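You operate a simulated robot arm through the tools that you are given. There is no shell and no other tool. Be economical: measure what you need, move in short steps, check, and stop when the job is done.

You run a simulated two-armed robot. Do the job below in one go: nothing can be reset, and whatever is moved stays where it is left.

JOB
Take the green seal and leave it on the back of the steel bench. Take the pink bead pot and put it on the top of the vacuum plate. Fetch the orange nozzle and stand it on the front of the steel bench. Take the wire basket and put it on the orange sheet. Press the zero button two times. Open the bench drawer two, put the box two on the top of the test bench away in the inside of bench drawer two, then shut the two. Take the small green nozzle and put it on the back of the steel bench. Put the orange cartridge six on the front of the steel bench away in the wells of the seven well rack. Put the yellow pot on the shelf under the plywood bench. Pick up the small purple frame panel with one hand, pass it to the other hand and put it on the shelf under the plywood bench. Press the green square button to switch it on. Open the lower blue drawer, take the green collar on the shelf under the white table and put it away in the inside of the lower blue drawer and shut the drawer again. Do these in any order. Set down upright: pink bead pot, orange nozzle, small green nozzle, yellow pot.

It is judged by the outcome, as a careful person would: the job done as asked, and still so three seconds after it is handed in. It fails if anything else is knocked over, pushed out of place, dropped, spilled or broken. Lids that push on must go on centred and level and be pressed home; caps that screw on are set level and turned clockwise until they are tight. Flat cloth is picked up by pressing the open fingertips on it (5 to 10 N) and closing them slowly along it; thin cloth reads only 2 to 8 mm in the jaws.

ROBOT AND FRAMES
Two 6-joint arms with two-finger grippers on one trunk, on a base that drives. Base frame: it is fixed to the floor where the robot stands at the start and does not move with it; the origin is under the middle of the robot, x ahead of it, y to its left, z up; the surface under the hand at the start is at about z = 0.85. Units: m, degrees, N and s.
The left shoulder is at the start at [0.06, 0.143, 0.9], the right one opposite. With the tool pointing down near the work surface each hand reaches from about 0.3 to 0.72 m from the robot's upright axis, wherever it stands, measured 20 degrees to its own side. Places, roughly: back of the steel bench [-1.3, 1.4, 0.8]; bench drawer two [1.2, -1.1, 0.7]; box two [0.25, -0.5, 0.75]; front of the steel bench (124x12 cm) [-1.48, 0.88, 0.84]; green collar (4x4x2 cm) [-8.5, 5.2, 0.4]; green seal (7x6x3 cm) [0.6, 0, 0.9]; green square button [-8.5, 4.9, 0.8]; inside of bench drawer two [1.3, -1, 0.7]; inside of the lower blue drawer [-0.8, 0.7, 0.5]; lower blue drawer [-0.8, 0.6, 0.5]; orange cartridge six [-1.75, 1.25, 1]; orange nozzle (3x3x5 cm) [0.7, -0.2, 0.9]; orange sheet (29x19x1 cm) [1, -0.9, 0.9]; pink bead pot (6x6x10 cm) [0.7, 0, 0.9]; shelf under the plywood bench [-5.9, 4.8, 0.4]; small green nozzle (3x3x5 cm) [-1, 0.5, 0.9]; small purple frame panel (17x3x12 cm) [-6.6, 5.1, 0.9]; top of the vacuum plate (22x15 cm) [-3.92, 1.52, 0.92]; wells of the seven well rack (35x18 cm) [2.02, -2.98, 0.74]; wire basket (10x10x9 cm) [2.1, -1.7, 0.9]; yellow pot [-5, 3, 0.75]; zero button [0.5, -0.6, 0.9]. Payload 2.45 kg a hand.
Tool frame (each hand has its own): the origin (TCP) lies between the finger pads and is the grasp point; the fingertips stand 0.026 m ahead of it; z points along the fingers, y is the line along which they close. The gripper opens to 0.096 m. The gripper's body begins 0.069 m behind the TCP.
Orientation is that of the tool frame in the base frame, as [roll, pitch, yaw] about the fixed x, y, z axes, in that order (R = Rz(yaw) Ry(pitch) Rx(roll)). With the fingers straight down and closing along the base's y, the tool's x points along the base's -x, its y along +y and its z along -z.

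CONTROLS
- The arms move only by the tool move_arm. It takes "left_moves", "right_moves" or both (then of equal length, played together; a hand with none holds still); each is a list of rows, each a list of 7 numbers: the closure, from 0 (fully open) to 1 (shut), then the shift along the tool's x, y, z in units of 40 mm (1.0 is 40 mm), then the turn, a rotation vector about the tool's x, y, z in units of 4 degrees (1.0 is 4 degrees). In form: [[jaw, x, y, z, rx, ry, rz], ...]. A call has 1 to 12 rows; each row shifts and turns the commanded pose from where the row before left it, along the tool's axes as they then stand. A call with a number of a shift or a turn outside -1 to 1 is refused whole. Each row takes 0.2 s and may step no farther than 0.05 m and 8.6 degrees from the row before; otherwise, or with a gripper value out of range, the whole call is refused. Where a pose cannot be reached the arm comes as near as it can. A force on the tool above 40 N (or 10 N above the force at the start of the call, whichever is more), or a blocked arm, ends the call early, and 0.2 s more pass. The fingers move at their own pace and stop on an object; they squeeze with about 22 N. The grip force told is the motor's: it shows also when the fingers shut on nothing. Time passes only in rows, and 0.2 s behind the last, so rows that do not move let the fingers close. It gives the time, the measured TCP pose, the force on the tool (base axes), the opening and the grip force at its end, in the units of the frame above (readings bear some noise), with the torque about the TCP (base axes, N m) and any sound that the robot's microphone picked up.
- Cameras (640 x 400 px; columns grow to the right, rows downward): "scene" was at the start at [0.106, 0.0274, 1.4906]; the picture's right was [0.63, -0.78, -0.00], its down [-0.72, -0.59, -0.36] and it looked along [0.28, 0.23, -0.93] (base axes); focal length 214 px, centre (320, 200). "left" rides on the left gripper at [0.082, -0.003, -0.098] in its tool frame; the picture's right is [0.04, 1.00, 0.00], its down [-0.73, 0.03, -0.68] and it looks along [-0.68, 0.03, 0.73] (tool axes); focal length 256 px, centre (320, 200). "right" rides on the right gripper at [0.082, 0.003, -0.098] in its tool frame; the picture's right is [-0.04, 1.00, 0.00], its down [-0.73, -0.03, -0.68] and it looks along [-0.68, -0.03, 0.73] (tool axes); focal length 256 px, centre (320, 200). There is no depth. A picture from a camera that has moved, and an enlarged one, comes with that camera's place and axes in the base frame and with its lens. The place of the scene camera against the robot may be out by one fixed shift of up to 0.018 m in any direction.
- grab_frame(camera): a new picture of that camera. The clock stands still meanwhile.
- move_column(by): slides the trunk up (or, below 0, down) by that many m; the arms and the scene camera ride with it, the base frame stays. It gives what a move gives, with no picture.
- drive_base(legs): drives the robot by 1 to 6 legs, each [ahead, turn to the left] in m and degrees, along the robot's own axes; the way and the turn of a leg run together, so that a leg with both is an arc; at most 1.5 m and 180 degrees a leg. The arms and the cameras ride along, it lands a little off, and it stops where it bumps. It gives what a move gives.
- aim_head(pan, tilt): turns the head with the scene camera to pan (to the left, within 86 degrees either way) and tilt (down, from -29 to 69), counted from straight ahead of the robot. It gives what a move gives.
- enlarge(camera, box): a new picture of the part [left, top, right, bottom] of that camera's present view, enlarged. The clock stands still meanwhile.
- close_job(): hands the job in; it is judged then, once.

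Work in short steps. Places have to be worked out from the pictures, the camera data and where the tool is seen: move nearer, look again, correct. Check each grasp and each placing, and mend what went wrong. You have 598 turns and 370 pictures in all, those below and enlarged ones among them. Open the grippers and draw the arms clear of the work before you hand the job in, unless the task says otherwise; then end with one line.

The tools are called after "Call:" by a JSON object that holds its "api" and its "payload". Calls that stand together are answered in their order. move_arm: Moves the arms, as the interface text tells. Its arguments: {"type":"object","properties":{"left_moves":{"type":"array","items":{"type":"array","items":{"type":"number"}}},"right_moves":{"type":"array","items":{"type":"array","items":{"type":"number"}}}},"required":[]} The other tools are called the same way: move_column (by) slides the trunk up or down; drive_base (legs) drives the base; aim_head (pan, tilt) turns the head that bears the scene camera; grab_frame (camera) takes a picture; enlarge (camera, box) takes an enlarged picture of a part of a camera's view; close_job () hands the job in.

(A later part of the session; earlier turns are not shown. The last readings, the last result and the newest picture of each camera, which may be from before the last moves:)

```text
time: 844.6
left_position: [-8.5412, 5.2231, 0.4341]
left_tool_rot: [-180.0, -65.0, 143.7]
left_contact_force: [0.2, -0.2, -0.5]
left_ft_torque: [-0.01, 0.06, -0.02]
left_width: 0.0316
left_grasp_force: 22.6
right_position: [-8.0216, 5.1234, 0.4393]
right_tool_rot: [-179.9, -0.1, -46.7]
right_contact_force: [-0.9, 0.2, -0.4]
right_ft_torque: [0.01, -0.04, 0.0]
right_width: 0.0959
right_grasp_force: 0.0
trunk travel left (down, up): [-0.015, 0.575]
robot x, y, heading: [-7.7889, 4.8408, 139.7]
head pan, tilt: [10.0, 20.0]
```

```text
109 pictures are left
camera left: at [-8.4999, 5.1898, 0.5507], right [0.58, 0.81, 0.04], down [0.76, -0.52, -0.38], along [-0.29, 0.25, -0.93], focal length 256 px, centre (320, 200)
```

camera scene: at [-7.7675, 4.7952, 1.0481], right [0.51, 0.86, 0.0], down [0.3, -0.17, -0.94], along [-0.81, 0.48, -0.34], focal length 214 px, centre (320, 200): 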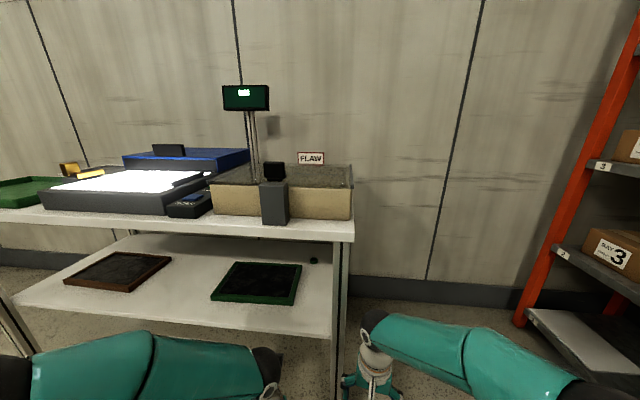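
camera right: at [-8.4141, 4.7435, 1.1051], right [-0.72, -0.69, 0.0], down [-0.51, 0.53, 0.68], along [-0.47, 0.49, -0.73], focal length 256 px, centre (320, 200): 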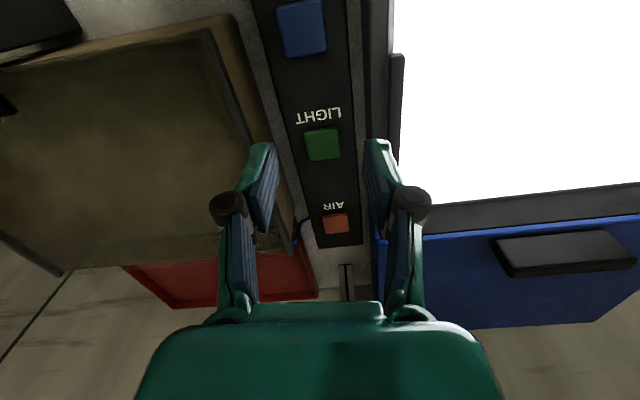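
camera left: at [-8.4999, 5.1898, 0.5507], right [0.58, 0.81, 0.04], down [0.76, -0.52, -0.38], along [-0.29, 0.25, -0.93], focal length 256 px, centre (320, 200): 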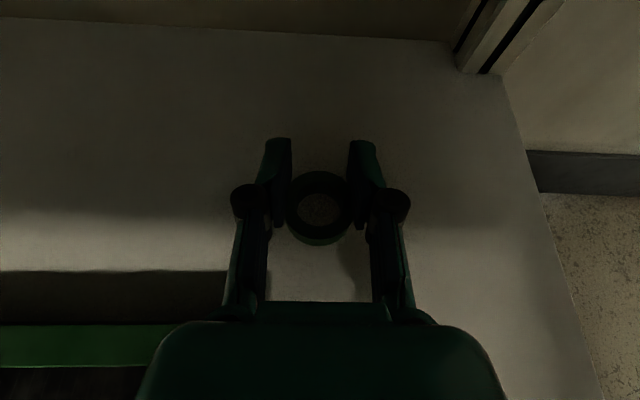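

The collar is held (31.6 mm). I lift it 3 cm and reverse the robot to draw it out from under the table.

Call:
{"api": "move_arm", "payload": {"left_moves": [[1, 0.7, 0, -0.32, 0, 0, 0], [1, -0.4, 0, -0.9, 0, 0, 0], [1, -0.4, 0, -0.9, 0, 0, 0]]}}

Call:
{"api": "drive_base", "payload": {"legs": [[-0.3, 0], [-0.25, 0]]}}

Call:
{"api": "grab_frame", "payload": {"camera": "left"}}

```text
time: 845.5
left_position: [-8.4765, 5.179, 0.4704]
left_tool_rot: [-180.0, -65.3, 143.7]
left_contact_force: [0.4, 0.0, 0.1]
left_ft_torque: [0.03, 0.0, 0.02]
left_width: 0.0317
left_grasp_force: 21.2
right_position: [-8.0217, 5.1253, 0.4389]
right_tool_rot: [-180.0, 0.0, -46.7]
right_contact_force: [-0.2, 0.5, 0.7]
right_ft_torque: [-0.01, -0.01, 0.01]
right_width: 0.096
right_grasp_force: 0.1
trunk travel left (down, up): [-0.015, 0.575]
robot x, y, heading: [-7.7873, 4.8404, 139.6]
head pan, tilt: [10.0, 20.0]
```

```text
time: 849.0
left_position: [-8.0582, 4.8232, 0.4695]
left_tool_rot: [-179.9, -65.3, 143.6]
left_contact_force: [0.5, -0.7, 0.3]
left_ft_torque: [-0.04, 0.01, -0.01]
left_width: 0.0316
left_grasp_force: 21.5
right_position: [-7.6033, 4.7675, 0.4391]
right_tool_rot: [-180.0, -0.1, -46.7]
right_contact_force: [-0.5, 0.5, -1.0]
right_ft_torque: [0.02, -0.04, 0.04]
right_width: 0.0959
right_grasp_force: 0.1
trunk travel left (down, up): [-0.015, 0.575]
robot x, y, heading: [-7.3721, 4.4863, 139.5]
head pan, tilt: [10.0, 20.0]
```

```text
108 pictures are left
camera left: at [-8.0172, 4.7883, 0.5858], right [0.58, 0.81, 0.04], down [0.76, -0.52, -0.38], along [-0.29, 0.25, -0.92], focal length 256 px, centre (320, 200)
```

left: 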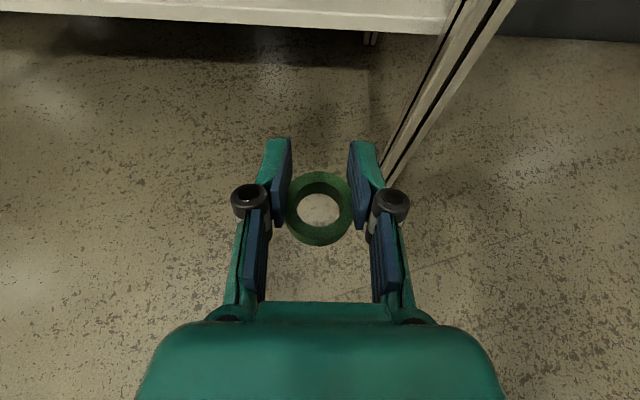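

The collar is secure. I raise the trunk fully and start the drive back toward the steel bench.

Call:
{"api": "move_column", "payload": {"by": 0.4}}

Call:
{"api": "move_column", "payload": {"by": 0.17}}

Call:
{"api": "drive_base", "payload": {"legs": [[0, -38], [0, -38], [0, -38], [0, -38], [0, -30]]}}

Call:
{"api": "aim_head", "payload": {"pan": 0, "tilt": 25}}

Call:
{"api": "grab_frame", "payload": {"camera": "scene"}}

```text
time: 852.8
left_position: [-8.0587, 4.8237, 0.8712]
left_tool_rot: [180.0, -65.3, 143.6]
left_contact_force: [0.8, 0.5, 0.8]
left_ft_torque: [0.01, 0.0, 0.03]
left_width: 0.0315
left_grasp_force: 21.7
right_position: [-7.6039, 4.7677, 0.8398]
right_tool_rot: [180.0, -0.2, -46.8]
right_contact_force: [-0.2, 0.1, -0.2]
right_ft_torque: [0.01, 0.04, -0.01]
right_width: 0.0961
right_grasp_force: 0.0
trunk travel left (down, up): [-0.415, 0.175]
robot x, y, heading: [-7.3711, 4.4873, 139.1]
head pan, tilt: [10.0, 20.0]
```

```text
time: 854.7
left_position: [-8.0598, 4.8234, 1.0397]
left_tool_rot: [179.9, -65.3, 143.7]
left_contact_force: [-1.4, -0.6, 0.0]
left_ft_torque: [0.0, -0.03, -0.01]
left_width: 0.0302
left_grasp_force: 22.0
right_position: [-7.6041, 4.7672, 1.0091]
right_tool_rot: [-179.9, -0.1, -46.8]
right_contact_force: [-1.0, 0.2, 0.6]
right_ft_torque: [0.02, -0.01, -0.04]
right_width: 0.0959
right_grasp_force: 0.1
trunk travel left (down, up): [-0.585, 0.005]
robot x, y, heading: [-7.367, 4.4813, 139.5]
head pan, tilt: [10.0, 20.0]
```

```text
time: 858.8
left_position: [-7.2687, 5.2511, 1.0425]
left_tool_rot: [-179.6, -65.3, 72.2]
left_contact_force: [0.7, 0.3, 0.6]
left_ft_torque: [0.04, 0.06, 0.1]
left_width: 0.0301
left_grasp_force: 21.6
right_position: [-7.174, 4.8021, 1.0089]
right_tool_rot: [179.9, -0.2, -117.8]
right_contact_force: [0.7, -0.3, -0.1]
right_ft_torque: [0.04, 0.06, -0.01]
right_width: 0.096
right_grasp_force: 0.1
trunk travel left (down, up): [-0.585, 0.005]
robot x, y, heading: [-7.4181, 4.5091, 66.0]
head pan, tilt: [10.0, 20.0]
stopped in leg 2: the robot was blocked; the commanded pose is now the measured one
```

```text
time: 859.5
left_position: [-7.2718, 5.251, 1.0406]
left_tool_rot: [-180.0, -65.3, 72.6]
left_contact_force: [0.3, -0.3, -0.4]
left_ft_torque: [0.01, 0.01, 0.0]
left_width: 0.0299
left_grasp_force: 22.2
right_position: [-7.1774, 4.8038, 1.0095]
right_tool_rot: [-180.0, -0.1, -117.7]
right_contact_force: [0.7, 0.2, 0.3]
right_ft_torque: [0.03, 0.0, -0.01]
right_width: 0.0958
right_grasp_force: 0.0
trunk travel left (down, up): [-0.585, 0.005]
robot x, y, heading: [-7.4224, 4.5091, 66.4]
head pan, tilt: [0.0, 25.0]
```

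```text
107 pictures are left
camera scene: at [-7.3577, 4.6395, 1.6101], right [0.92, -0.4, 0.0], down [-0.17, -0.39, -0.91], along [0.36, 0.83, -0.42], focal length 214 px, centre (320, 200)
```

scene: 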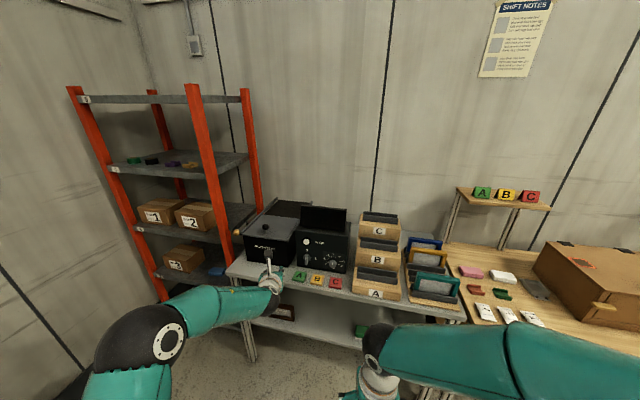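

The left hand reaches out too far; I draw it in, and check the collar.

Call:
{"api": "move_arm", "payload": {"left_moves": [[1, -0.42, 0, -0.9, 0, 0, 0], [1, -0.42, 0, -0.9, 0, 0, 0], [1, -0.42, 0, -0.9, 0, 0, 0], [1, -0.42, 0, -0.9, 0, 0, 0], [1, -0.42, 0, -0.9, 0, -1, 0], [1, -0.3, 0, -0.5, 0, -1, 0], [1, 0, 0, 0, 0, -1, 0], [1, 0, 0, 0, 0, -1, 0]]}}

Call:
{"api": "grab_frame", "payload": {"camera": "left"}}

```text
time: 861.4
left_position: [-7.3387, 5.0391, 1.0396]
left_tool_rot: [180.0, -49.2, 72.6]
left_contact_force: [-0.5, 0.3, -0.1]
left_ft_torque: [-0.01, 0.01, 0.0]
left_width: 0.0299
left_grasp_force: 22.4
right_position: [-7.1774, 4.8009, 1.0101]
right_tool_rot: [-180.0, -0.2, -117.7]
right_contact_force: [0.0, 0.1, 0.7]
right_ft_torque: [-0.02, -0.01, -0.02]
right_width: 0.0961
right_grasp_force: 0.1
trunk travel left (down, up): [-0.585, 0.005]
robot x, y, heading: [-7.424, 4.5067, 66.1]
head pan, tilt: [0.0, 25.0]
```

```text
106 pictures are left
camera left: at [-7.3493, 5.0205, 1.1663], right [0.96, -0.27, 0.03], down [-0.27, -0.96, -0.11], along [0.06, 0.1, -0.99], focal length 256 px, centre (320, 200)
```

left: 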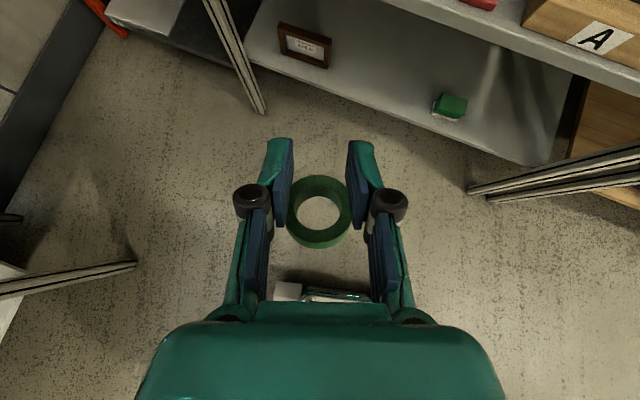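

The ring is held only by the pads' lower edge and slipped a little, so I'll set it down on the grey table's front-left strip and take a better grip. I drive nearer with the hand high.

Call:
{"api": "drive_base", "payload": {"legs": [[0.22, 0]]}}

Call:
{"api": "grab_frame", "payload": {"camera": "left"}}

Call:
{"api": "grab_frame", "payload": {"camera": "scene"}}

```text
time: 863.0
left_position: [-7.2488, 5.2419, 1.0391]
left_tool_rot: [180.0, -49.3, 72.5]
left_contact_force: [0.8, 0.9, -0.2]
left_ft_torque: [-0.01, 0.01, 0.03]
left_width: 0.0298
left_grasp_force: 22.4
right_position: [-7.0875, 5.0042, 1.0109]
right_tool_rot: [180.0, -0.2, -117.8]
right_contact_force: [-0.2, 0.0, -0.7]
right_ft_torque: [-0.02, 0.0, 0.02]
right_width: 0.096
right_grasp_force: 0.0
trunk travel left (down, up): [-0.585, 0.005]
robot x, y, heading: [-7.3377, 4.7084, 66.3]
head pan, tilt: [0.0, 25.0]
```

```text
105 pictures are left
camera left: at [-7.2595, 5.2233, 1.1656], right [0.96, -0.28, 0.03], down [-0.27, -0.96, -0.11], along [0.06, 0.1, -0.99], focal length 256 px, centre (320, 200)
```

left: 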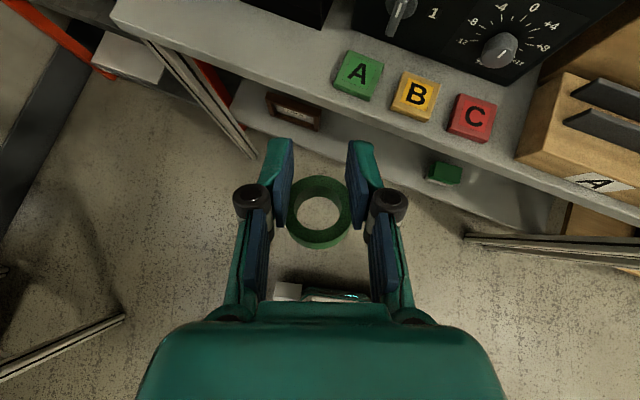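

```text
104 pictures are left
camera scene: at [-7.2683, 4.8425, 1.6098], right [0.91, -0.4, 0.0], down [-0.17, -0.39, -0.91], along [0.37, 0.83, -0.42], focal length 214 px, centre (320, 200)
```

scene: 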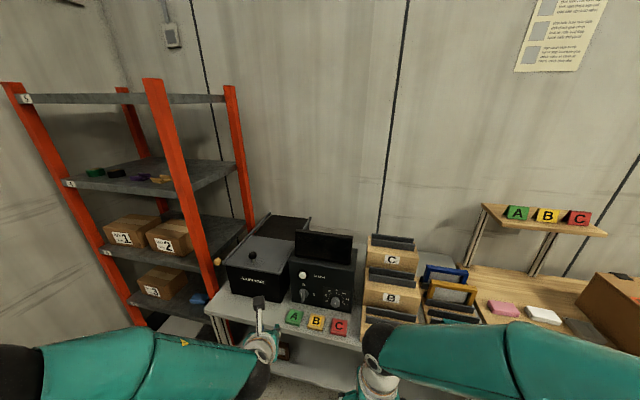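

Call:
{"api": "move_arm", "payload": {"left_moves": [[1, 0, -0.3, 0, 0, 1, 0], [1, 0, -0.3, 0, 0, 1, 0], [1, 0, -0.3, 0, 0, 1, 0], [1, 0, -0.3, 0, 0, 1, 0], [1, 0.42, -0.25, 0.9, 0, 0, 0], [1, 0.42, -0.25, 0.9, 0, 0, 0], [1, 0.42, -0.25, 0.9, 0, 0, 0], [1, 0.42, -0.25, 0.9, 0, 0, 0], [1, 0.42, 0, 0.9, 0, 0, 0], [1, -0.8, 0, 0.37, 0, 0, 0], [1, -0.8, 0, 0.37, 0, 0, 0]]}}

Call:
{"api": "grab_frame", "payload": {"camera": "left"}}

```text
time: 865.5
left_position: [-7.2688, 5.4563, 0.9716]
left_tool_rot: [-179.5, -65.0, 72.5]
left_contact_force: [-0.7, -0.2, 0.4]
left_ft_torque: [0.01, 0.02, 0.02]
left_width: 0.0298
left_grasp_force: 22.3
left hand out of reach, approached as far as the arm can: row 11
right_position: [-7.087, 5.0037, 1.0107]
right_tool_rot: [180.0, -0.1, -117.7]
right_contact_force: [0.6, 0.0, 0.2]
right_ft_torque: [-0.04, 0.03, -0.01]
right_width: 0.0959
right_grasp_force: 0.0
trunk travel left (down, up): [-0.585, 0.005]
robot x, y, heading: [-7.3309, 4.7097, 65.9]
head pan, tilt: [0.0, 25.0]
```

```text
103 pictures are left
camera left: at [-7.2888, 5.4063, 1.0885], right [0.96, -0.28, 0.03], down [-0.24, -0.89, -0.38], along [0.13, 0.35, -0.93], focal length 256 px, centre (320, 200)
```

left: 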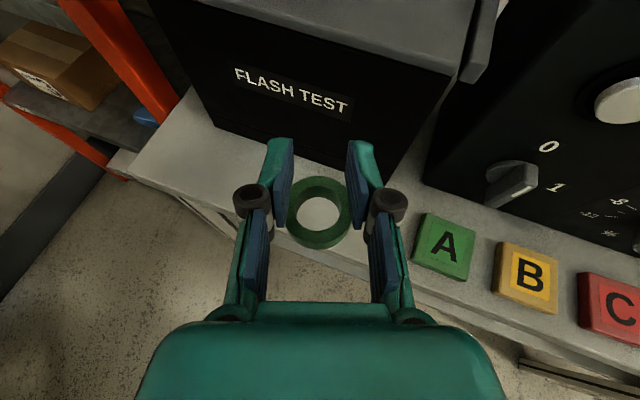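

The strip below is about 9 cm deep. I shift 2 cm forward and lower the collar onto it.

Call:
{"api": "move_arm", "payload": {"left_moves": [[1, 0.21, 0, 0.45, 0, 0, 0], [1, -0.7, 0, 0.32, 0, 0, 0], [1, -0.6, 0, 0.28, 0, 0, 0], [1, -0.4, 0, 0.19, 0, 0, 0]]}}

Call:
{"api": "grab_frame", "payload": {"camera": "left"}}

```text
time: 866.5
left_position: [-7.2362, 5.478, 0.9115]
left_tool_rot: [-179.6, -65.0, 72.6]
left_contact_force: [0.6, 0.9, 0.3]
left_ft_torque: [0.02, -0.01, 0.01]
left_width: 0.0293
left_grasp_force: 21.6
left hand out of reach, approached as far as the arm can: row 2, 3, 4
right_position: [-7.0867, 5.0037, 1.0115]
right_tool_rot: [180.0, -0.1, -117.7]
right_contact_force: [-0.4, -0.5, 0.1]
right_ft_torque: [-0.04, -0.02, 0.03]
right_width: 0.096
right_grasp_force: 0.1
trunk travel left (down, up): [-0.585, 0.005]
robot x, y, heading: [-7.3349, 4.7071, 66.1]
head pan, tilt: [0.0, 25.0]
```

```text
102 pictures are left
camera left: at [-7.2567, 5.4272, 1.0273], right [0.96, -0.28, 0.03], down [-0.24, -0.89, -0.38], along [0.13, 0.36, -0.93], focal length 256 px, centre (320, 200)
```

left: 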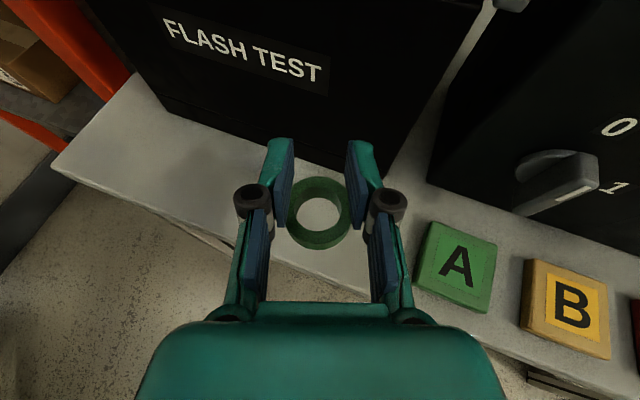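

I lower the remaining distance with the trunk instead.

Call:
{"api": "move_column", "payload": {"by": -0.03}}

Call:
{"api": "grab_frame", "payload": {"camera": "left"}}

```text
time: 867.2
left_position: [-7.2371, 5.4781, 0.8819]
left_tool_rot: [-179.5, -65.0, 72.4]
left_contact_force: [0.0, -0.3, -0.8]
left_ft_torque: [0.02, 0.01, -0.01]
left_width: 0.0
left_grasp_force: 21.9
right_position: [-7.0885, 5.002, 0.9814]
right_tool_rot: [180.0, -0.1, -117.8]
right_contact_force: [0.9, -0.5, -0.1]
right_ft_torque: [-0.01, 0.02, 0.0]
right_width: 0.0961
right_grasp_force: 0.0
trunk travel left (down, up): [-0.555, 0.035]
robot x, y, heading: [-7.3292, 4.7069, 66.4]
head pan, tilt: [0.0, 25.0]
```

```text
101 pictures are left
camera left: at [-7.2569, 5.4267, 0.9977], right [0.96, -0.28, 0.03], down [-0.24, -0.89, -0.38], along [0.13, 0.36, -0.93], focal length 256 px, centre (320, 200)
```

left: 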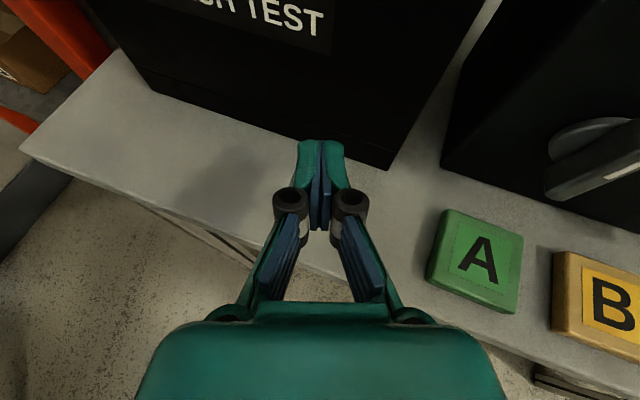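

The collar slipped from the fingers as it touched down. I raise and look for it.

Call:
{"api": "move_column", "payload": {"by": 0.033}}

Call:
{"api": "move_arm", "payload": {"left_moves": [[1, 0, 0, -0.9, 0, 0, 0], [1, 0, 0, -0.9, 0, 0, 0], [1, 0.4, 0, -0.8, 0, 0, 0], [0.5, 0.4, 0, -0.8, 0, 0, 0]]}}

Call:
{"api": "grab_frame", "payload": {"camera": "left"}}

Call:
{"api": "aim_head", "payload": {"pan": 5, "tilt": 50}}

Call:
{"api": "grab_frame", "payload": {"camera": "scene"}}

```text
time: 868.0
left_position: [-7.2364, 5.4773, 0.9139]
left_tool_rot: [-179.5, -65.0, 72.5]
left_contact_force: [-0.1, -0.2, 0.3]
left_ft_torque: [0.0, 0.0, -0.01]
left_width: 0.0002
left_grasp_force: 21.4
right_position: [-7.0886, 5.0037, 1.0144]
right_tool_rot: [180.0, -0.1, -117.9]
right_contact_force: [-0.2, 0.9, 0.2]
right_ft_torque: [-0.01, -0.03, 0.01]
right_width: 0.0962
right_grasp_force: 0.1
trunk travel left (down, up): [-0.588, 0.002]
robot x, y, heading: [-7.3316, 4.7092, 66.4]
head pan, tilt: [0.0, 25.0]
```

```text
time: 869.0
left_position: [-7.2698, 5.3712, 1.0007]
left_tool_rot: [-179.6, -65.0, 72.4]
left_contact_force: [-1.0, 0.1, -0.6]
left_ft_torque: [-0.03, 0.0, -0.01]
left_width: 0.048
left_grasp_force: 0.2
right_position: [-7.0883, 5.0033, 1.0132]
right_tool_rot: [-180.0, 0.0, -117.8]
right_contact_force: [0.4, 0.0, 0.1]
right_ft_torque: [0.02, 0.0, 0.04]
right_width: 0.0959
right_grasp_force: 0.0
trunk travel left (down, up): [-0.588, 0.002]
robot x, y, heading: [-7.3384, 4.7057, 66.2]
head pan, tilt: [0.0, 25.0]
```

```text
100 pictures are left
camera left: at [-7.2894, 5.3204, 1.1174], right [0.96, -0.28, 0.03], down [-0.25, -0.89, -0.38], along [0.13, 0.36, -0.92], focal length 256 px, centre (320, 200)
```

left: 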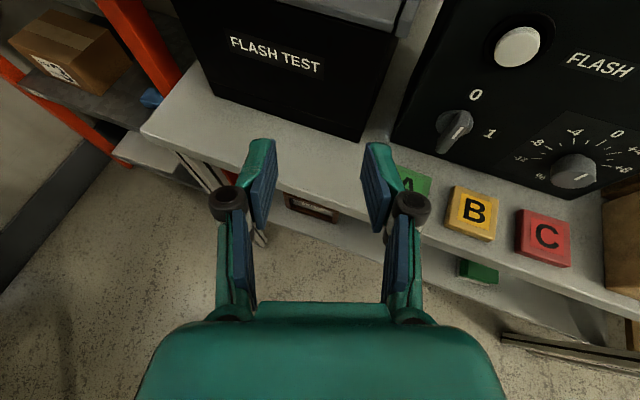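

```text
time: 869.9
left_position: [-7.2695, 5.3727, 1.0011]
left_tool_rot: [-179.5, -65.0, 72.5]
left_contact_force: [-0.2, -0.3, -0.7]
left_ft_torque: [-0.04, 0.0, -0.01]
left_width: 0.048
left_grasp_force: 0.0
right_position: [-7.0877, 5.0028, 1.0136]
right_tool_rot: [-180.0, -0.1, -117.8]
right_contact_force: [0.7, 0.0, -0.4]
right_ft_torque: [-0.02, -0.05, 0.0]
right_width: 0.096
right_grasp_force: 0.0
trunk travel left (down, up): [-0.588, 0.002]
robot x, y, heading: [-7.3319, 4.7095, 66.3]
head pan, tilt: [5.0, 50.0]
```

```text
99 pictures are left
camera scene: at [-7.2815, 4.8293, 1.5756], right [0.95, -0.32, 0.0], down [-0.25, -0.72, -0.64], along [0.21, 0.61, -0.77], focal length 214 px, centre (320, 200)
```

scene: 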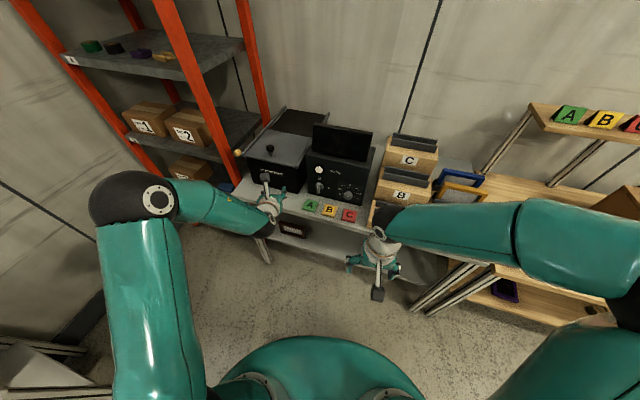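

Call:
{"api": "enlarge", "payload": {"camera": "left", "box": [120, 60, 440, 260]}}

Call:
{"api": "drive_base", "payload": {"legs": [[-0.35, 0]]}}

Call:
{"api": "grab_frame", "payload": {"camera": "scene"}}

```text
2.00 times, centred on (280, 160) of left
camera zoom: at [-7.2892, 5.3217, 1.1167], right [0.96, -0.28, 0.03], down [-0.24, -0.89, -0.38], along [0.13, 0.36, -0.93], focal length 512 px, centre (400, 280)
```

zoom: 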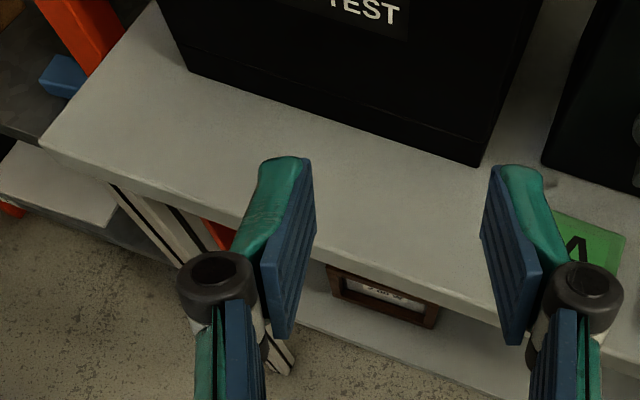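

```text
time: 872.2
left_position: [-7.414, 5.0515, 1.0011]
left_tool_rot: [-179.6, -65.1, 73.0]
left_contact_force: [0.0, 0.2, 0.2]
left_ft_torque: [0.01, 0.02, 0.0]
left_width: 0.0481
left_grasp_force: 0.0
right_position: [-7.2312, 4.6834, 1.0147]
right_tool_rot: [-180.0, 0.0, -117.5]
right_contact_force: [-0.2, -0.5, -0.5]
right_ft_torque: [0.03, -0.03, -0.05]
right_width: 0.0959
right_grasp_force: 0.0
trunk travel left (down, up): [-0.588, 0.002]
robot x, y, heading: [-7.475, 4.3865, 66.5]
head pan, tilt: [5.0, 50.0]
```

```text
97 pictures are left
camera scene: at [-7.4237, 4.508, 1.5757], right [0.95, -0.32, 0.0], down [-0.24, -0.73, -0.64], along [0.2, 0.61, -0.77], focal length 214 px, centre (320, 200)
```

scene: 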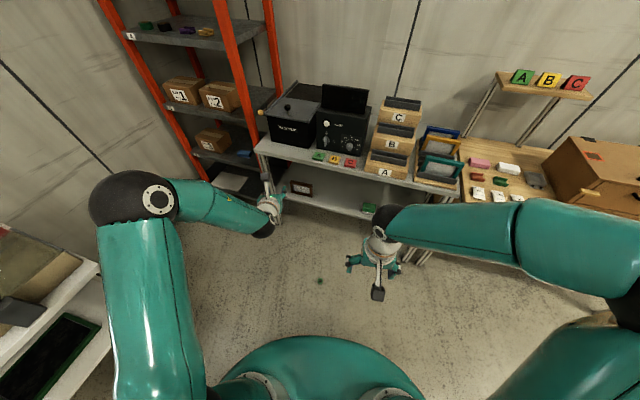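

The collar lies on the floor, near (-7.263,5.026). I can reach the floor with the trunk down, so I set the left tool upright and go for it.

Call:
{"api": "move_arm", "payload": {"left_moves": [[0, 0, 0, 0, 0, -1, 0], [0, 0, 0, 0, 0, -1, 0], [0, 0, 0, 0, 0, -1, 0], [0, 0, 0, 0, 0, -1, 0], [0, 0, 0, 0, 0, -1, 0], [0, 0, 0, 0, 0, -1, 0], [0, 0, 0, 0, 0, -1, 0], [0, 0, 0, 0, 0, -1, 0], [0, 0, 0, 0, 0, -1, 0], [0, 0, 0, 0, 0, -1, 0], [0, 0, 0, 0, 0, -1, 0], [0, 0, 0, 0, 0, -1, 0]]}}

Call:
{"api": "move_arm", "payload": {"left_moves": [[0, 0, 0, 0, 0, -1, 0], [0, 0, 0, 0, 0, -1, 0], [0, 0, 0, 0, 0, -1, 0], [0, 0, 0, 0, 0, -1, 0]]}}

Call:
{"api": "move_column", "payload": {"by": -0.4}}

Call:
{"api": "grab_frame", "payload": {"camera": "left"}}

Call:
{"api": "grab_frame", "payload": {"camera": "scene"}}

```text
time: 874.8
left_position: [-7.4143, 5.0513, 1.0014]
left_tool_rot: [-179.8, -16.9, 73.2]
left_contact_force: [-0.7, 1.0, 0.5]
left_ft_torque: [-0.01, 0.0, 0.0]
left_width: 0.0959
left_grasp_force: 0.0
right_position: [-7.2305, 4.6841, 1.0138]
right_tool_rot: [180.0, -0.2, -117.4]
right_contact_force: [0.2, -0.1, 0.0]
right_ft_torque: [-0.02, 0.0, -0.03]
right_width: 0.096
right_grasp_force: 0.0
trunk travel left (down, up): [-0.588, 0.002]
robot x, y, heading: [-7.4756, 4.3863, 66.4]
head pan, tilt: [5.0, 50.0]
```

```text
time: 875.8
left_position: [-7.414, 5.0521, 1.0005]
left_tool_rot: [-179.8, -0.9, 73.3]
left_contact_force: [-0.1, 0.1, -0.7]
left_ft_torque: [-0.01, -0.01, -0.04]
left_width: 0.096
left_grasp_force: 0.0
right_position: [-7.2307, 4.685, 1.0147]
right_tool_rot: [179.9, -0.1, -117.5]
right_contact_force: [0.4, -1.0, 0.4]
right_ft_torque: [-0.02, -0.01, -0.02]
right_width: 0.096
right_grasp_force: 0.0
trunk travel left (down, up): [-0.588, 0.002]
robot x, y, heading: [-7.4694, 4.3868, 66.6]
head pan, tilt: [5.0, 50.0]
```

```text
time: 879.6
left_position: [-7.414, 5.0524, 0.6013]
left_tool_rot: [-179.8, -1.0, 73.3]
left_contact_force: [-0.1, -0.4, -0.2]
left_ft_torque: [-0.01, 0.02, 0.02]
left_width: 0.0961
left_grasp_force: 0.1
right_position: [-7.231, 4.6844, 0.6145]
right_tool_rot: [-179.9, -0.2, -117.5]
right_contact_force: [0.8, -0.3, -1.7]
right_ft_torque: [-0.03, 0.03, 0.01]
right_width: 0.0958
right_grasp_force: 0.0
trunk travel left (down, up): [-0.188, 0.402]
robot x, y, heading: [-7.4726, 4.3873, 66.5]
head pan, tilt: [5.0, 50.0]
```

```text
96 pictures are left
camera left: at [-7.3953, 5.1301, 0.7014], right [0.97, -0.25, 0.0], down [-0.18, -0.72, 0.67], along [-0.17, -0.64, -0.75], focal length 256 px, centre (320, 200)
```

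left: 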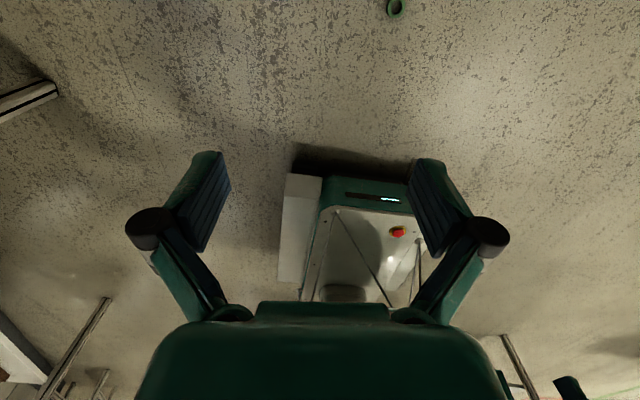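

```text
95 pictures are left
camera scene: at [-7.4232, 4.5091, 1.1756], right [0.95, -0.32, 0.0], down [-0.24, -0.73, -0.64], along [0.2, 0.61, -0.77], focal length 214 px, centre (320, 200)
```

scene: 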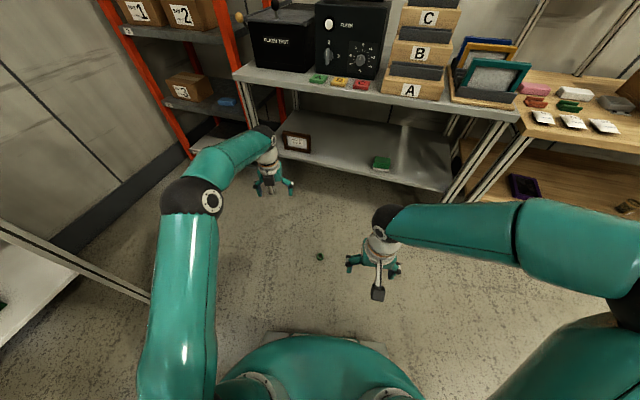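

Collar at (-7.258,5.032) on the floor. I drive 6 cm nearer, lower the trunk, and move the hand above it.

Call:
{"api": "drive_base", "payload": {"legs": [[0.06, 0]]}}

Call:
{"api": "move_column", "payload": {"by": -0.18}}

Call:
{"api": "move_arm", "payload": {"left_moves": [[0.2, -0.3, 0.75, 0.3, 0, 0, 0], [0.2, -0.2, 0.75, 0.4, 0, 0, 0], [0.2, -0.2, 0.75, 0.4, 0, 0, 0], [0.2, -0.2, 0.75, 0.4, 0, 0, 0], [0.2, 0, 0.3, 0.8, 0, 0, 0]]}}

Call:
{"api": "grab_frame", "payload": {"camera": "left"}}

```text
time: 880.6
left_position: [-7.3906, 5.1078, 0.6006]
left_tool_rot: [-179.9, -1.0, 73.4]
left_contact_force: [-0.2, -0.5, 0.2]
left_ft_torque: [-0.02, 0.01, -0.01]
left_width: 0.0959
left_grasp_force: 0.0
right_position: [-7.2066, 4.7396, 0.6139]
right_tool_rot: [179.9, -0.1, -117.3]
right_contact_force: [0.5, -0.8, 0.2]
right_ft_torque: [-0.06, 0.01, 0.0]
right_width: 0.0961
right_grasp_force: 0.0
trunk travel left (down, up): [-0.188, 0.402]
robot x, y, heading: [-7.4538, 4.4439, 66.4]
head pan, tilt: [5.0, 50.0]
```

```text
time: 882.6
left_position: [-7.3899, 5.1056, 0.4225]
left_tool_rot: [-179.8, -1.1, 73.3]
left_contact_force: [-1.0, 0.1, 0.0]
left_ft_torque: [0.02, 0.03, 0.01]
left_width: 0.096
left_grasp_force: 0.1
right_position: [-7.2061, 4.7388, 0.4354]
right_tool_rot: [-179.9, -0.1, -117.3]
right_contact_force: [-0.1, 0.4, -0.4]
right_ft_torque: [0.01, 0.0, -0.02]
right_width: 0.0958
right_grasp_force: 0.1
trunk travel left (down, up): [-0.008, 0.582]
robot x, y, heading: [-7.4532, 4.4434, 66.4]
head pan, tilt: [5.0, 50.0]
```

```text
time: 883.8
left_position: [-7.2743, 5.0359, 0.3285]
left_tool_rot: [-179.8, -0.9, 73.4]
left_contact_force: [0.3, 0.5, 0.3]
left_ft_torque: [0.0, 0.03, -0.01]
left_width: 0.0768
left_grasp_force: 0.0
right_position: [-7.2065, 4.7387, 0.4355]
right_tool_rot: [180.0, -0.1, -117.4]
right_contact_force: [0.0, -1.2, 0.2]
right_ft_torque: [0.01, -0.02, -0.02]
right_width: 0.0961
right_grasp_force: 0.1
trunk travel left (down, up): [-0.008, 0.582]
robot x, y, heading: [-7.4523, 4.4406, 66.5]
head pan, tilt: [5.0, 50.0]
```

```text
94 pictures are left
camera left: at [-7.2553, 5.1143, 0.4284], right [0.97, -0.25, 0.0], down [-0.18, -0.72, 0.67], along [-0.17, -0.64, -0.75], focal length 256 px, centre (320, 200)
```

left: 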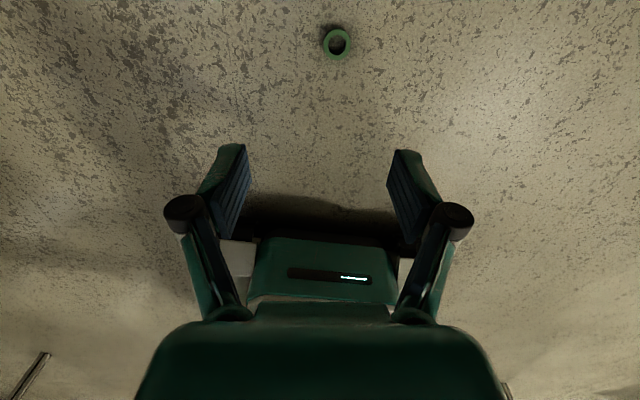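

Call:
{"api": "move_arm", "payload": {"left_moves": [[0.25, 0.2, 0.49, 0.6, 0, 0, 0], [0.25, 0, 0, 1, 0, 0, 0], [0.25, 0, 0, 1, 0, 0, 0], [0.25, 0, 0, 1, 0, 0, 0], [0.25, 0, 0, 1, 0, 0, 0]]}}

Call:
{"api": "grab_frame", "payload": {"camera": "left"}}

```text
time: 885.0
left_position: [-7.2518, 5.0426, 0.1447]
left_tool_rot: [-179.8, -1.1, 73.2]
left_contact_force: [-0.2, -0.7, 1.1]
left_ft_torque: [0.03, 0.01, -0.01]
left_width: 0.072
left_grasp_force: 0.1
right_position: [-7.2065, 4.7409, 0.4341]
right_tool_rot: [179.9, -0.1, -117.4]
right_contact_force: [0.0, -0.1, 0.2]
right_ft_torque: [-0.02, 0.01, -0.02]
right_width: 0.0958
right_grasp_force: 0.2
trunk travel left (down, up): [-0.008, 0.582]
robot x, y, heading: [-7.4523, 4.4454, 66.4]
head pan, tilt: [5.0, 50.0]
```

```text
93 pictures are left
camera left: at [-7.2341, 5.1212, 0.2456], right [0.97, -0.25, 0.0], down [-0.18, -0.72, 0.67], along [-0.17, -0.64, -0.75], focal length 256 px, centre (320, 200)
```

left: 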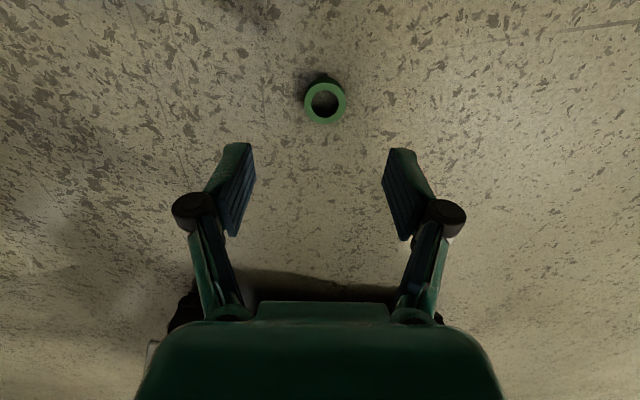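

Call:
{"api": "move_arm", "payload": {"left_moves": [[0.25, -0.18, 0, 0.9, 0, 0, 0], [0.25, 0, 0, 0.9, 0, 0, 0], [0.25, 0, 0, 0.7, 0, 0, 0], [0.25, 0, 0, 0.25, 0, 0, 0]]}}

Call:
{"api": "grab_frame", "payload": {"camera": "left"}}

```text
time: 886.0
left_position: [-7.2604, 5.022, 0.0409]
left_tool_rot: [-179.8, -1.0, 73.3]
left_contact_force: [0.6, 1.2, -1.3]
left_ft_torque: [-0.02, 0.01, 0.01]
left_width: 0.0718
left_grasp_force: 0.0
left hand out of reach, approached as far as the arm can: row 3, 4
right_position: [-7.2074, 4.7385, 0.4355]
right_tool_rot: [-179.9, 0.0, -117.4]
right_contact_force: [0.3, 0.0, -0.4]
right_ft_torque: [0.0, 0.01, -0.01]
right_width: 0.096
right_grasp_force: 0.1
trunk travel left (down, up): [-0.008, 0.582]
robot x, y, heading: [-7.4537, 4.4439, 66.3]
head pan, tilt: [5.0, 50.0]
```

```text
92 pictures are left
camera left: at [-7.2412, 5.1, 0.14], right [0.97, -0.25, 0.0], down [-0.18, -0.72, 0.67], along [-0.17, -0.65, -0.75], focal length 256 px, centre (320, 200)
```

left: 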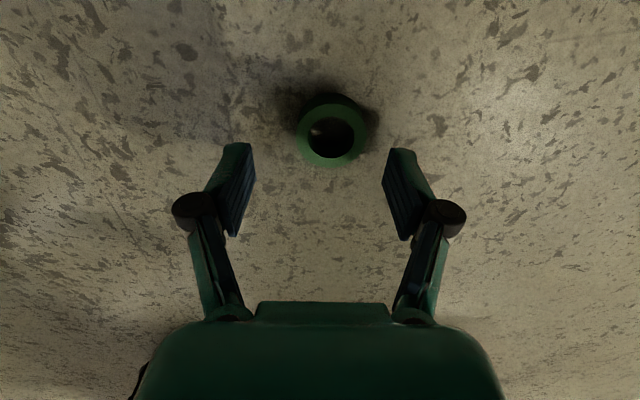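

The arm is at its reach limit. I drive 3.5 cm nearer and recentre.

Call:
{"api": "drive_base", "payload": {"legs": [[0.035, 0]]}}

Call:
{"api": "grab_frame", "payload": {"camera": "left"}}

```text
time: 886.8
left_position: [-7.2462, 5.0551, 0.0409]
left_tool_rot: [-179.8, -1.0, 73.3]
left_contact_force: [-0.2, -0.4, -0.1]
left_ft_torque: [-0.01, 0.01, -0.05]
left_width: 0.072
left_grasp_force: 0.1
right_position: [-7.1924, 4.7717, 0.4347]
right_tool_rot: [180.0, -0.1, -117.5]
right_contact_force: [-0.3, -0.4, 0.0]
right_ft_torque: [-0.02, 0.01, -0.01]
right_width: 0.0959
right_grasp_force: 0.0
trunk travel left (down, up): [-0.008, 0.582]
robot x, y, heading: [-7.44, 4.4724, 66.3]
head pan, tilt: [5.0, 50.0]
```

```text
91 pictures are left
camera left: at [-7.2272, 5.1325, 0.1406], right [0.97, -0.25, 0.0], down [-0.18, -0.72, 0.67], along [-0.17, -0.64, -0.75], focal length 256 px, centre (320, 200)
```

left: 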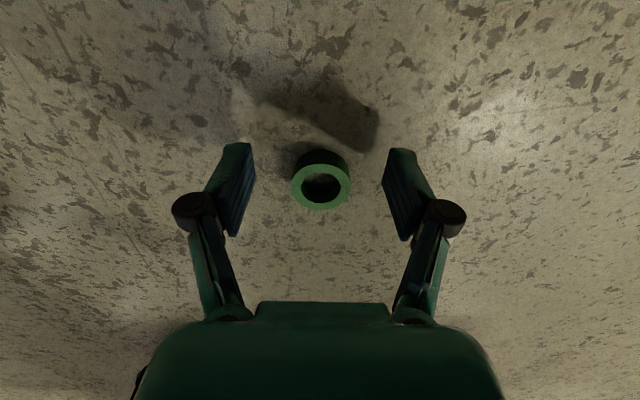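

Call:
{"api": "move_arm", "payload": {"left_moves": [[0.25, -0.33, -0.03, 0, 0, 0, 0], [0.25, 0, 0, 0.2, 0, 0, 0], [0.25, 0, 0, 0.1, 0, 0, 0], [1, 0, 0, 0, 0, 0, 0], [1, 0, 0, 0, 0, 0, 0], [1, 0, 0, 0, 0, 0, 0]]}}

Call:
{"api": "grab_frame", "payload": {"camera": "left"}}

```text
time: 888.2
left_position: [-7.25, 5.0423, 0.0279]
left_tool_rot: [-179.9, -1.1, 73.3]
left_contact_force: [0.7, 0.8, 0.7]
left_ft_torque: [0.0, -0.05, 0.0]
left_width: 0.0333
left_grasp_force: 22.1
right_position: [-7.1925, 4.7724, 0.4355]
right_tool_rot: [180.0, -0.2, -117.4]
right_contact_force: [-0.7, 0.0, 0.7]
right_ft_torque: [0.01, -0.04, -0.04]
right_width: 0.096
right_grasp_force: 0.0
trunk travel left (down, up): [-0.008, 0.582]
robot x, y, heading: [-7.4318, 4.4768, 66.4]
head pan, tilt: [5.0, 50.0]
```

```text
90 pictures are left
camera left: at [-7.232, 5.1205, 0.1289], right [0.97, -0.25, 0.0], down [-0.18, -0.72, 0.67], along [-0.17, -0.64, -0.75], focal length 256 px, centre (320, 200)
```

left: 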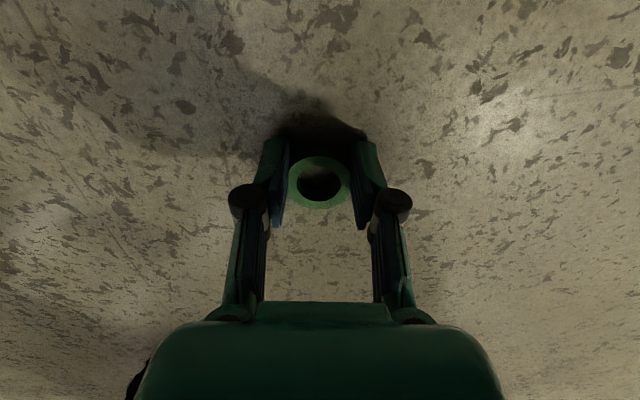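

Now gripped firmly (33 mm), flat across the pads. I lift it and raise the trunk.

Call:
{"api": "move_arm", "payload": {"left_moves": [[1, 0, 0, -0.8, 0, 0, 0], [1, 0, 0, -1, 0, 0, 0], [1, 0, 0, -1, 0, 0, 0], [1, 0, 0, -1, 0, 0, 0], [1, -0.3, 0, -1, 0, 0, 0], [1, -0.4, 0, -0.9, 0, 0, 0], [1, -0.5, 0, -0.8, 0, 0, 0], [1, -0.5, 0, -0.8, 0, 0, 0], [1, -0.5, 0, -0.8, 0, 0, 0]]}}

Call:
{"api": "move_column", "payload": {"by": 0.4}}

Call:
{"api": "move_column", "payload": {"by": 0.15}}

Call:
{"api": "drive_base", "payload": {"legs": [[-0.25, 0], [0, -38], [0, -38], [0, -38]]}}

Call:
{"api": "aim_head", "payload": {"pan": 0, "tilt": 25}}

Call:
{"api": "grab_frame", "payload": {"camera": "scene"}}

```text
time: 890.2
left_position: [-7.2762, 4.9525, 0.3501]
left_tool_rot: [-179.8, -1.0, 73.3]
left_contact_force: [-0.7, 0.3, -0.5]
left_ft_torque: [-0.03, 0.03, -0.02]
left_width: 0.033
left_grasp_force: 21.6
right_position: [-7.1919, 4.7726, 0.4355]
right_tool_rot: [-180.0, -0.1, -117.4]
right_contact_force: [0.2, -0.1, -0.3]
right_ft_torque: [0.01, 0.0, 0.04]
right_width: 0.096
right_grasp_force: 0.1
trunk travel left (down, up): [-0.008, 0.582]
robot x, y, heading: [-7.4351, 4.4743, 66.6]
head pan, tilt: [5.0, 50.0]
```

```text
time: 894.0
left_position: [-7.2762, 4.953, 0.7505]
left_tool_rot: [-179.7, -1.0, 73.2]
left_contact_force: [-0.3, -0.1, 0.1]
left_ft_torque: [0.0, -0.02, -0.01]
left_width: 0.0333
left_grasp_force: 22.5
right_position: [-7.1928, 4.7708, 0.8351]
right_tool_rot: [-179.9, -0.1, -117.4]
right_contact_force: [0.4, 0.0, -0.8]
right_ft_torque: [0.04, 0.0, -0.01]
right_width: 0.0959
right_grasp_force: 0.1
trunk travel left (down, up): [-0.408, 0.182]
robot x, y, heading: [-7.4337, 4.4751, 66.5]
head pan, tilt: [5.0, 50.0]
```

```text
time: 895.8
left_position: [-7.2768, 4.9524, 0.9005]
left_tool_rot: [-179.8, -1.1, 73.4]
left_contact_force: [-0.5, 1.1, -0.8]
left_ft_torque: [-0.01, 0.01, 0.03]
left_width: 0.0335
left_grasp_force: 22.2
right_position: [-7.1929, 4.7721, 0.9848]
right_tool_rot: [-180.0, -0.1, -117.4]
right_contact_force: [-0.7, -0.2, -0.1]
right_ft_torque: [-0.02, -0.01, 0.0]
right_width: 0.0956
right_grasp_force: 0.0
trunk travel left (down, up): [-0.558, 0.032]
robot x, y, heading: [-7.4309, 4.4729, 66.3]
head pan, tilt: [5.0, 50.0]
```

```text
time: 901.4
left_position: [-7.0308, 4.247, 0.9017]
left_tool_rot: [-179.8, -1.1, 2.2]
left_contact_force: [0.7, -0.2, -0.6]
left_ft_torque: [0.06, -0.03, -0.02]
left_width: 0.0334
left_grasp_force: 22.2
right_position: [-7.1737, 4.1102, 0.9851]
right_tool_rot: [179.8, -0.1, 171.5]
right_contact_force: [-0.2, -0.3, -0.2]
right_ft_torque: [0.06, 0.0, -0.03]
right_width: 0.096
right_grasp_force: 0.1
trunk travel left (down, up): [-0.558, 0.032]
robot x, y, heading: [-7.5301, 4.2915, -6.6]
head pan, tilt: [5.0, 50.0]
stopped in leg 3: the robot was blocked; the commanded pose is now the measured one
```

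```text
time: 902.3
left_position: [-7.0297, 4.2498, 0.9007]
left_tool_rot: [-179.8, -1.0, 2.2]
left_contact_force: [0.1, -0.4, -1.3]
left_ft_torque: [0.03, 0.0, 0.01]
left_width: 0.0334
left_grasp_force: 21.7
right_position: [-7.1737, 4.1137, 0.9859]
right_tool_rot: [-180.0, -0.1, 171.5]
right_contact_force: [0.2, 0.5, -0.1]
right_ft_torque: [0.03, 0.0, 0.0]
right_width: 0.096
right_grasp_force: 0.0
trunk travel left (down, up): [-0.558, 0.032]
robot x, y, heading: [-7.5305, 4.3002, -6.6]
head pan, tilt: [0.0, 25.0]
```

```text
89 pictures are left
camera scene: at [-7.3766, 4.2738, 1.5829], right [-0.11, -0.99, 0.0], down [-0.42, 0.05, -0.91], along [0.9, -0.1, -0.42], focal length 214 px, centre (320, 200)
```

scene: 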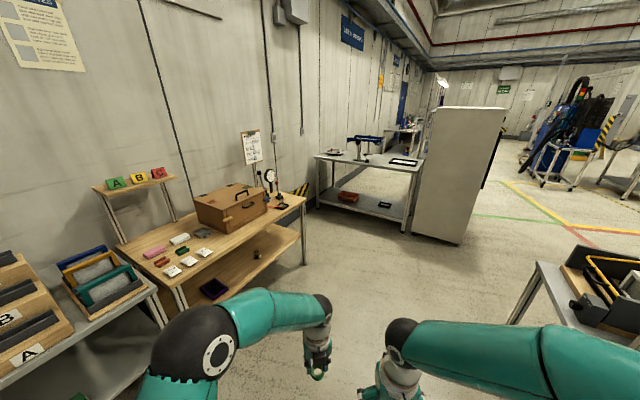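

I see the way. I drive toward the gap between the oven and the sample table.

Call:
{"api": "drive_base", "payload": {"legs": [[0, -32], [0.9, 0], [0.85, 0], [0, -26], [0, -26]]}}

Call:
{"api": "aim_head", "payload": {"pan": 20, "tilt": 35}}

Call:
{"api": "grab_frame", "payload": {"camera": "scene"}}

```text
time: 915.9
left_position: [-6.1625, 2.7092, 0.9025]
left_tool_rot: [-179.8, -1.0, -81.9]
left_contact_force: [1.1, -0.2, -0.4]
left_ft_torque: [0.03, 0.0, -0.03]
left_width: 0.0333
left_grasp_force: 22.0
right_position: [-6.3119, 2.8381, 0.9857]
right_tool_rot: [180.0, -0.1, 87.4]
right_contact_force: [0.5, -0.1, -0.1]
right_ft_torque: [0.0, 0.0, -0.01]
right_width: 0.0958
right_grasp_force: 0.0
trunk travel left (down, up): [-0.558, 0.032]
robot x, y, heading: [-6.1294, 3.2117, -90.2]
head pan, tilt: [0.0, 25.0]
```

```text
time: 916.7
left_position: [-6.1594, 2.7088, 0.903]
left_tool_rot: [-179.9, -1.1, -81.8]
left_contact_force: [0.1, 0.2, 0.5]
left_ft_torque: [0.03, -0.02, 0.03]
left_width: 0.0335
left_grasp_force: 22.1
right_position: [-6.3116, 2.8397, 0.9851]
right_tool_rot: [180.0, 0.0, 87.5]
right_contact_force: [0.0, 0.7, 0.5]
right_ft_torque: [0.0, 0.01, 0.0]
right_width: 0.0961
right_grasp_force: 0.2
trunk travel left (down, up): [-0.558, 0.032]
robot x, y, heading: [-6.1278, 3.2132, -90.3]
head pan, tilt: [20.0, 35.0]
```

```text
88 pictures are left
camera scene: at [-6.0954, 3.0607, 1.5673], right [-0.94, -0.34, 0.0], down [-0.19, 0.54, -0.82], along [0.27, -0.77, -0.57], focal length 214 px, centre (320, 200)
```

scene: 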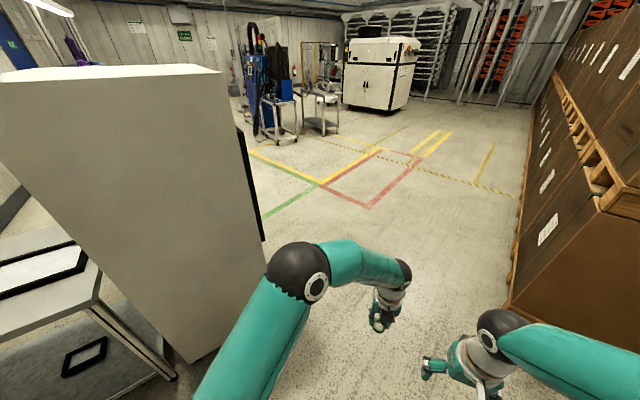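

Call:
{"api": "drive_base", "payload": {"legs": [[0, 7], [0.7, 0], [0, 18], [0.5, 0], [0, 18], [0.6, 0]]}}

Call:
{"api": "aim_head", "payload": {"pan": 15, "tilt": 25}}

Call:
{"api": "grab_frame", "payload": {"camera": "scene"}}

```text
time: 929.0
left_position: [-5.1275, 1.2318, 0.9013]
left_tool_rot: [-179.8, -1.0, -39.4]
left_contact_force: [0.3, -0.4, -0.4]
left_ft_torque: [0.01, 0.01, -0.02]
left_width: 0.0332
left_grasp_force: 21.6
right_position: [-5.3259, 1.2237, 0.9868]
right_tool_rot: [-180.0, -0.2, 129.8]
right_contact_force: [-0.3, 0.5, -1.3]
right_ft_torque: [-0.01, 0.06, 0.02]
right_width: 0.0959
right_grasp_force: 0.0
trunk travel left (down, up): [-0.558, 0.032]
robot x, y, heading: [-5.4448, 1.6237, -47.8]
head pan, tilt: [20.0, 35.0]
```

```text
time: 929.7
left_position: [-5.1273, 1.2299, 0.9029]
left_tool_rot: [-179.8, -1.0, -39.3]
left_contact_force: [-0.5, -0.1, 1.3]
left_ft_torque: [-0.03, -0.01, 0.01]
left_width: 0.0334
left_grasp_force: 22.3
right_position: [-5.327, 1.2238, 0.9865]
right_tool_rot: [179.9, 0.0, 130.0]
right_contact_force: [-0.3, -0.7, -0.4]
right_ft_torque: [-0.01, 0.01, -0.02]
right_width: 0.096
right_grasp_force: 0.1
trunk travel left (down, up): [-0.558, 0.032]
robot x, y, heading: [-5.4416, 1.6243, -47.8]
head pan, tilt: [15.0, 25.0]
```

```text
87 pictures are left
camera scene: at [-5.3208, 1.5224, 1.583], right [-0.54, -0.84, 0.0], down [-0.36, 0.23, -0.91], along [0.76, -0.49, -0.42], focal length 214 px, centre (320, 200)
```

scene: 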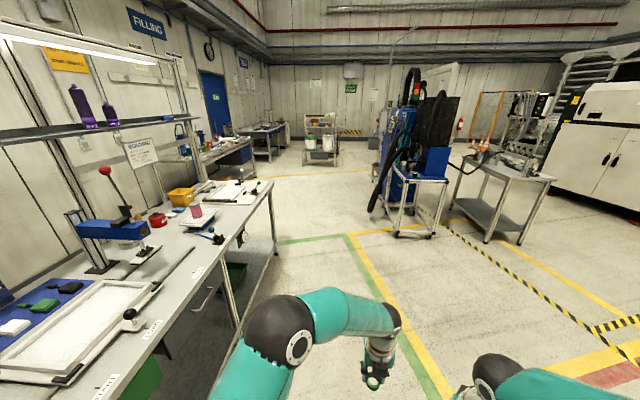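

I passed the oven without contact. I drive on along the aisle toward the steel bench.

Call:
{"api": "drive_base", "payload": {"legs": [[0, 12], [1.4, 0], [1.4, 0]]}}

Call:
{"api": "grab_frame", "payload": {"camera": "scene"}}

```text
time: 944.3
left_position: [-2.8044, -0.3526, 0.903]
left_tool_rot: [-179.9, -1.0, -27.8]
left_contact_force: [0.5, -1.2, 0.6]
left_ft_torque: [0.04, 0.03, -0.01]
left_width: 0.0334
left_grasp_force: 21.6
right_position: [-2.997, -0.3991, 0.9869]
right_tool_rot: [180.0, 0.0, 141.5]
right_contact_force: [-0.3, 0.4, 0.0]
right_ft_torque: [-0.01, 0.03, 0.0]
right_width: 0.0961
right_grasp_force: 0.0
trunk travel left (down, up): [-0.558, 0.032]
robot x, y, heading: [-3.1886, -0.028, -36.4]
head pan, tilt: [15.0, 25.0]
```

```text
86 pictures are left
camera scene: at [-3.0532, -0.1058, 1.583], right [-0.37, -0.93, 0.0], down [-0.39, 0.16, -0.91], along [0.84, -0.33, -0.42], focal length 214 px, centre (320, 200)
```

scene: 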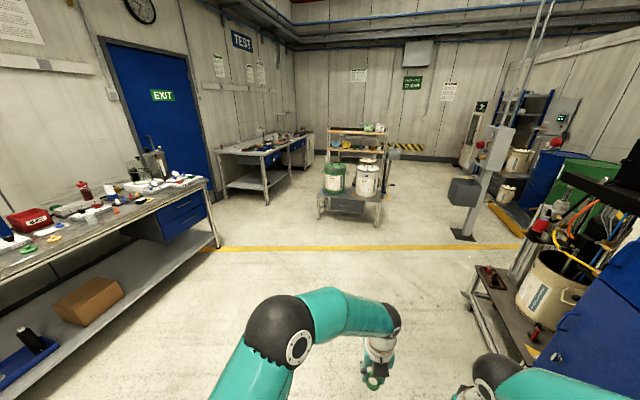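

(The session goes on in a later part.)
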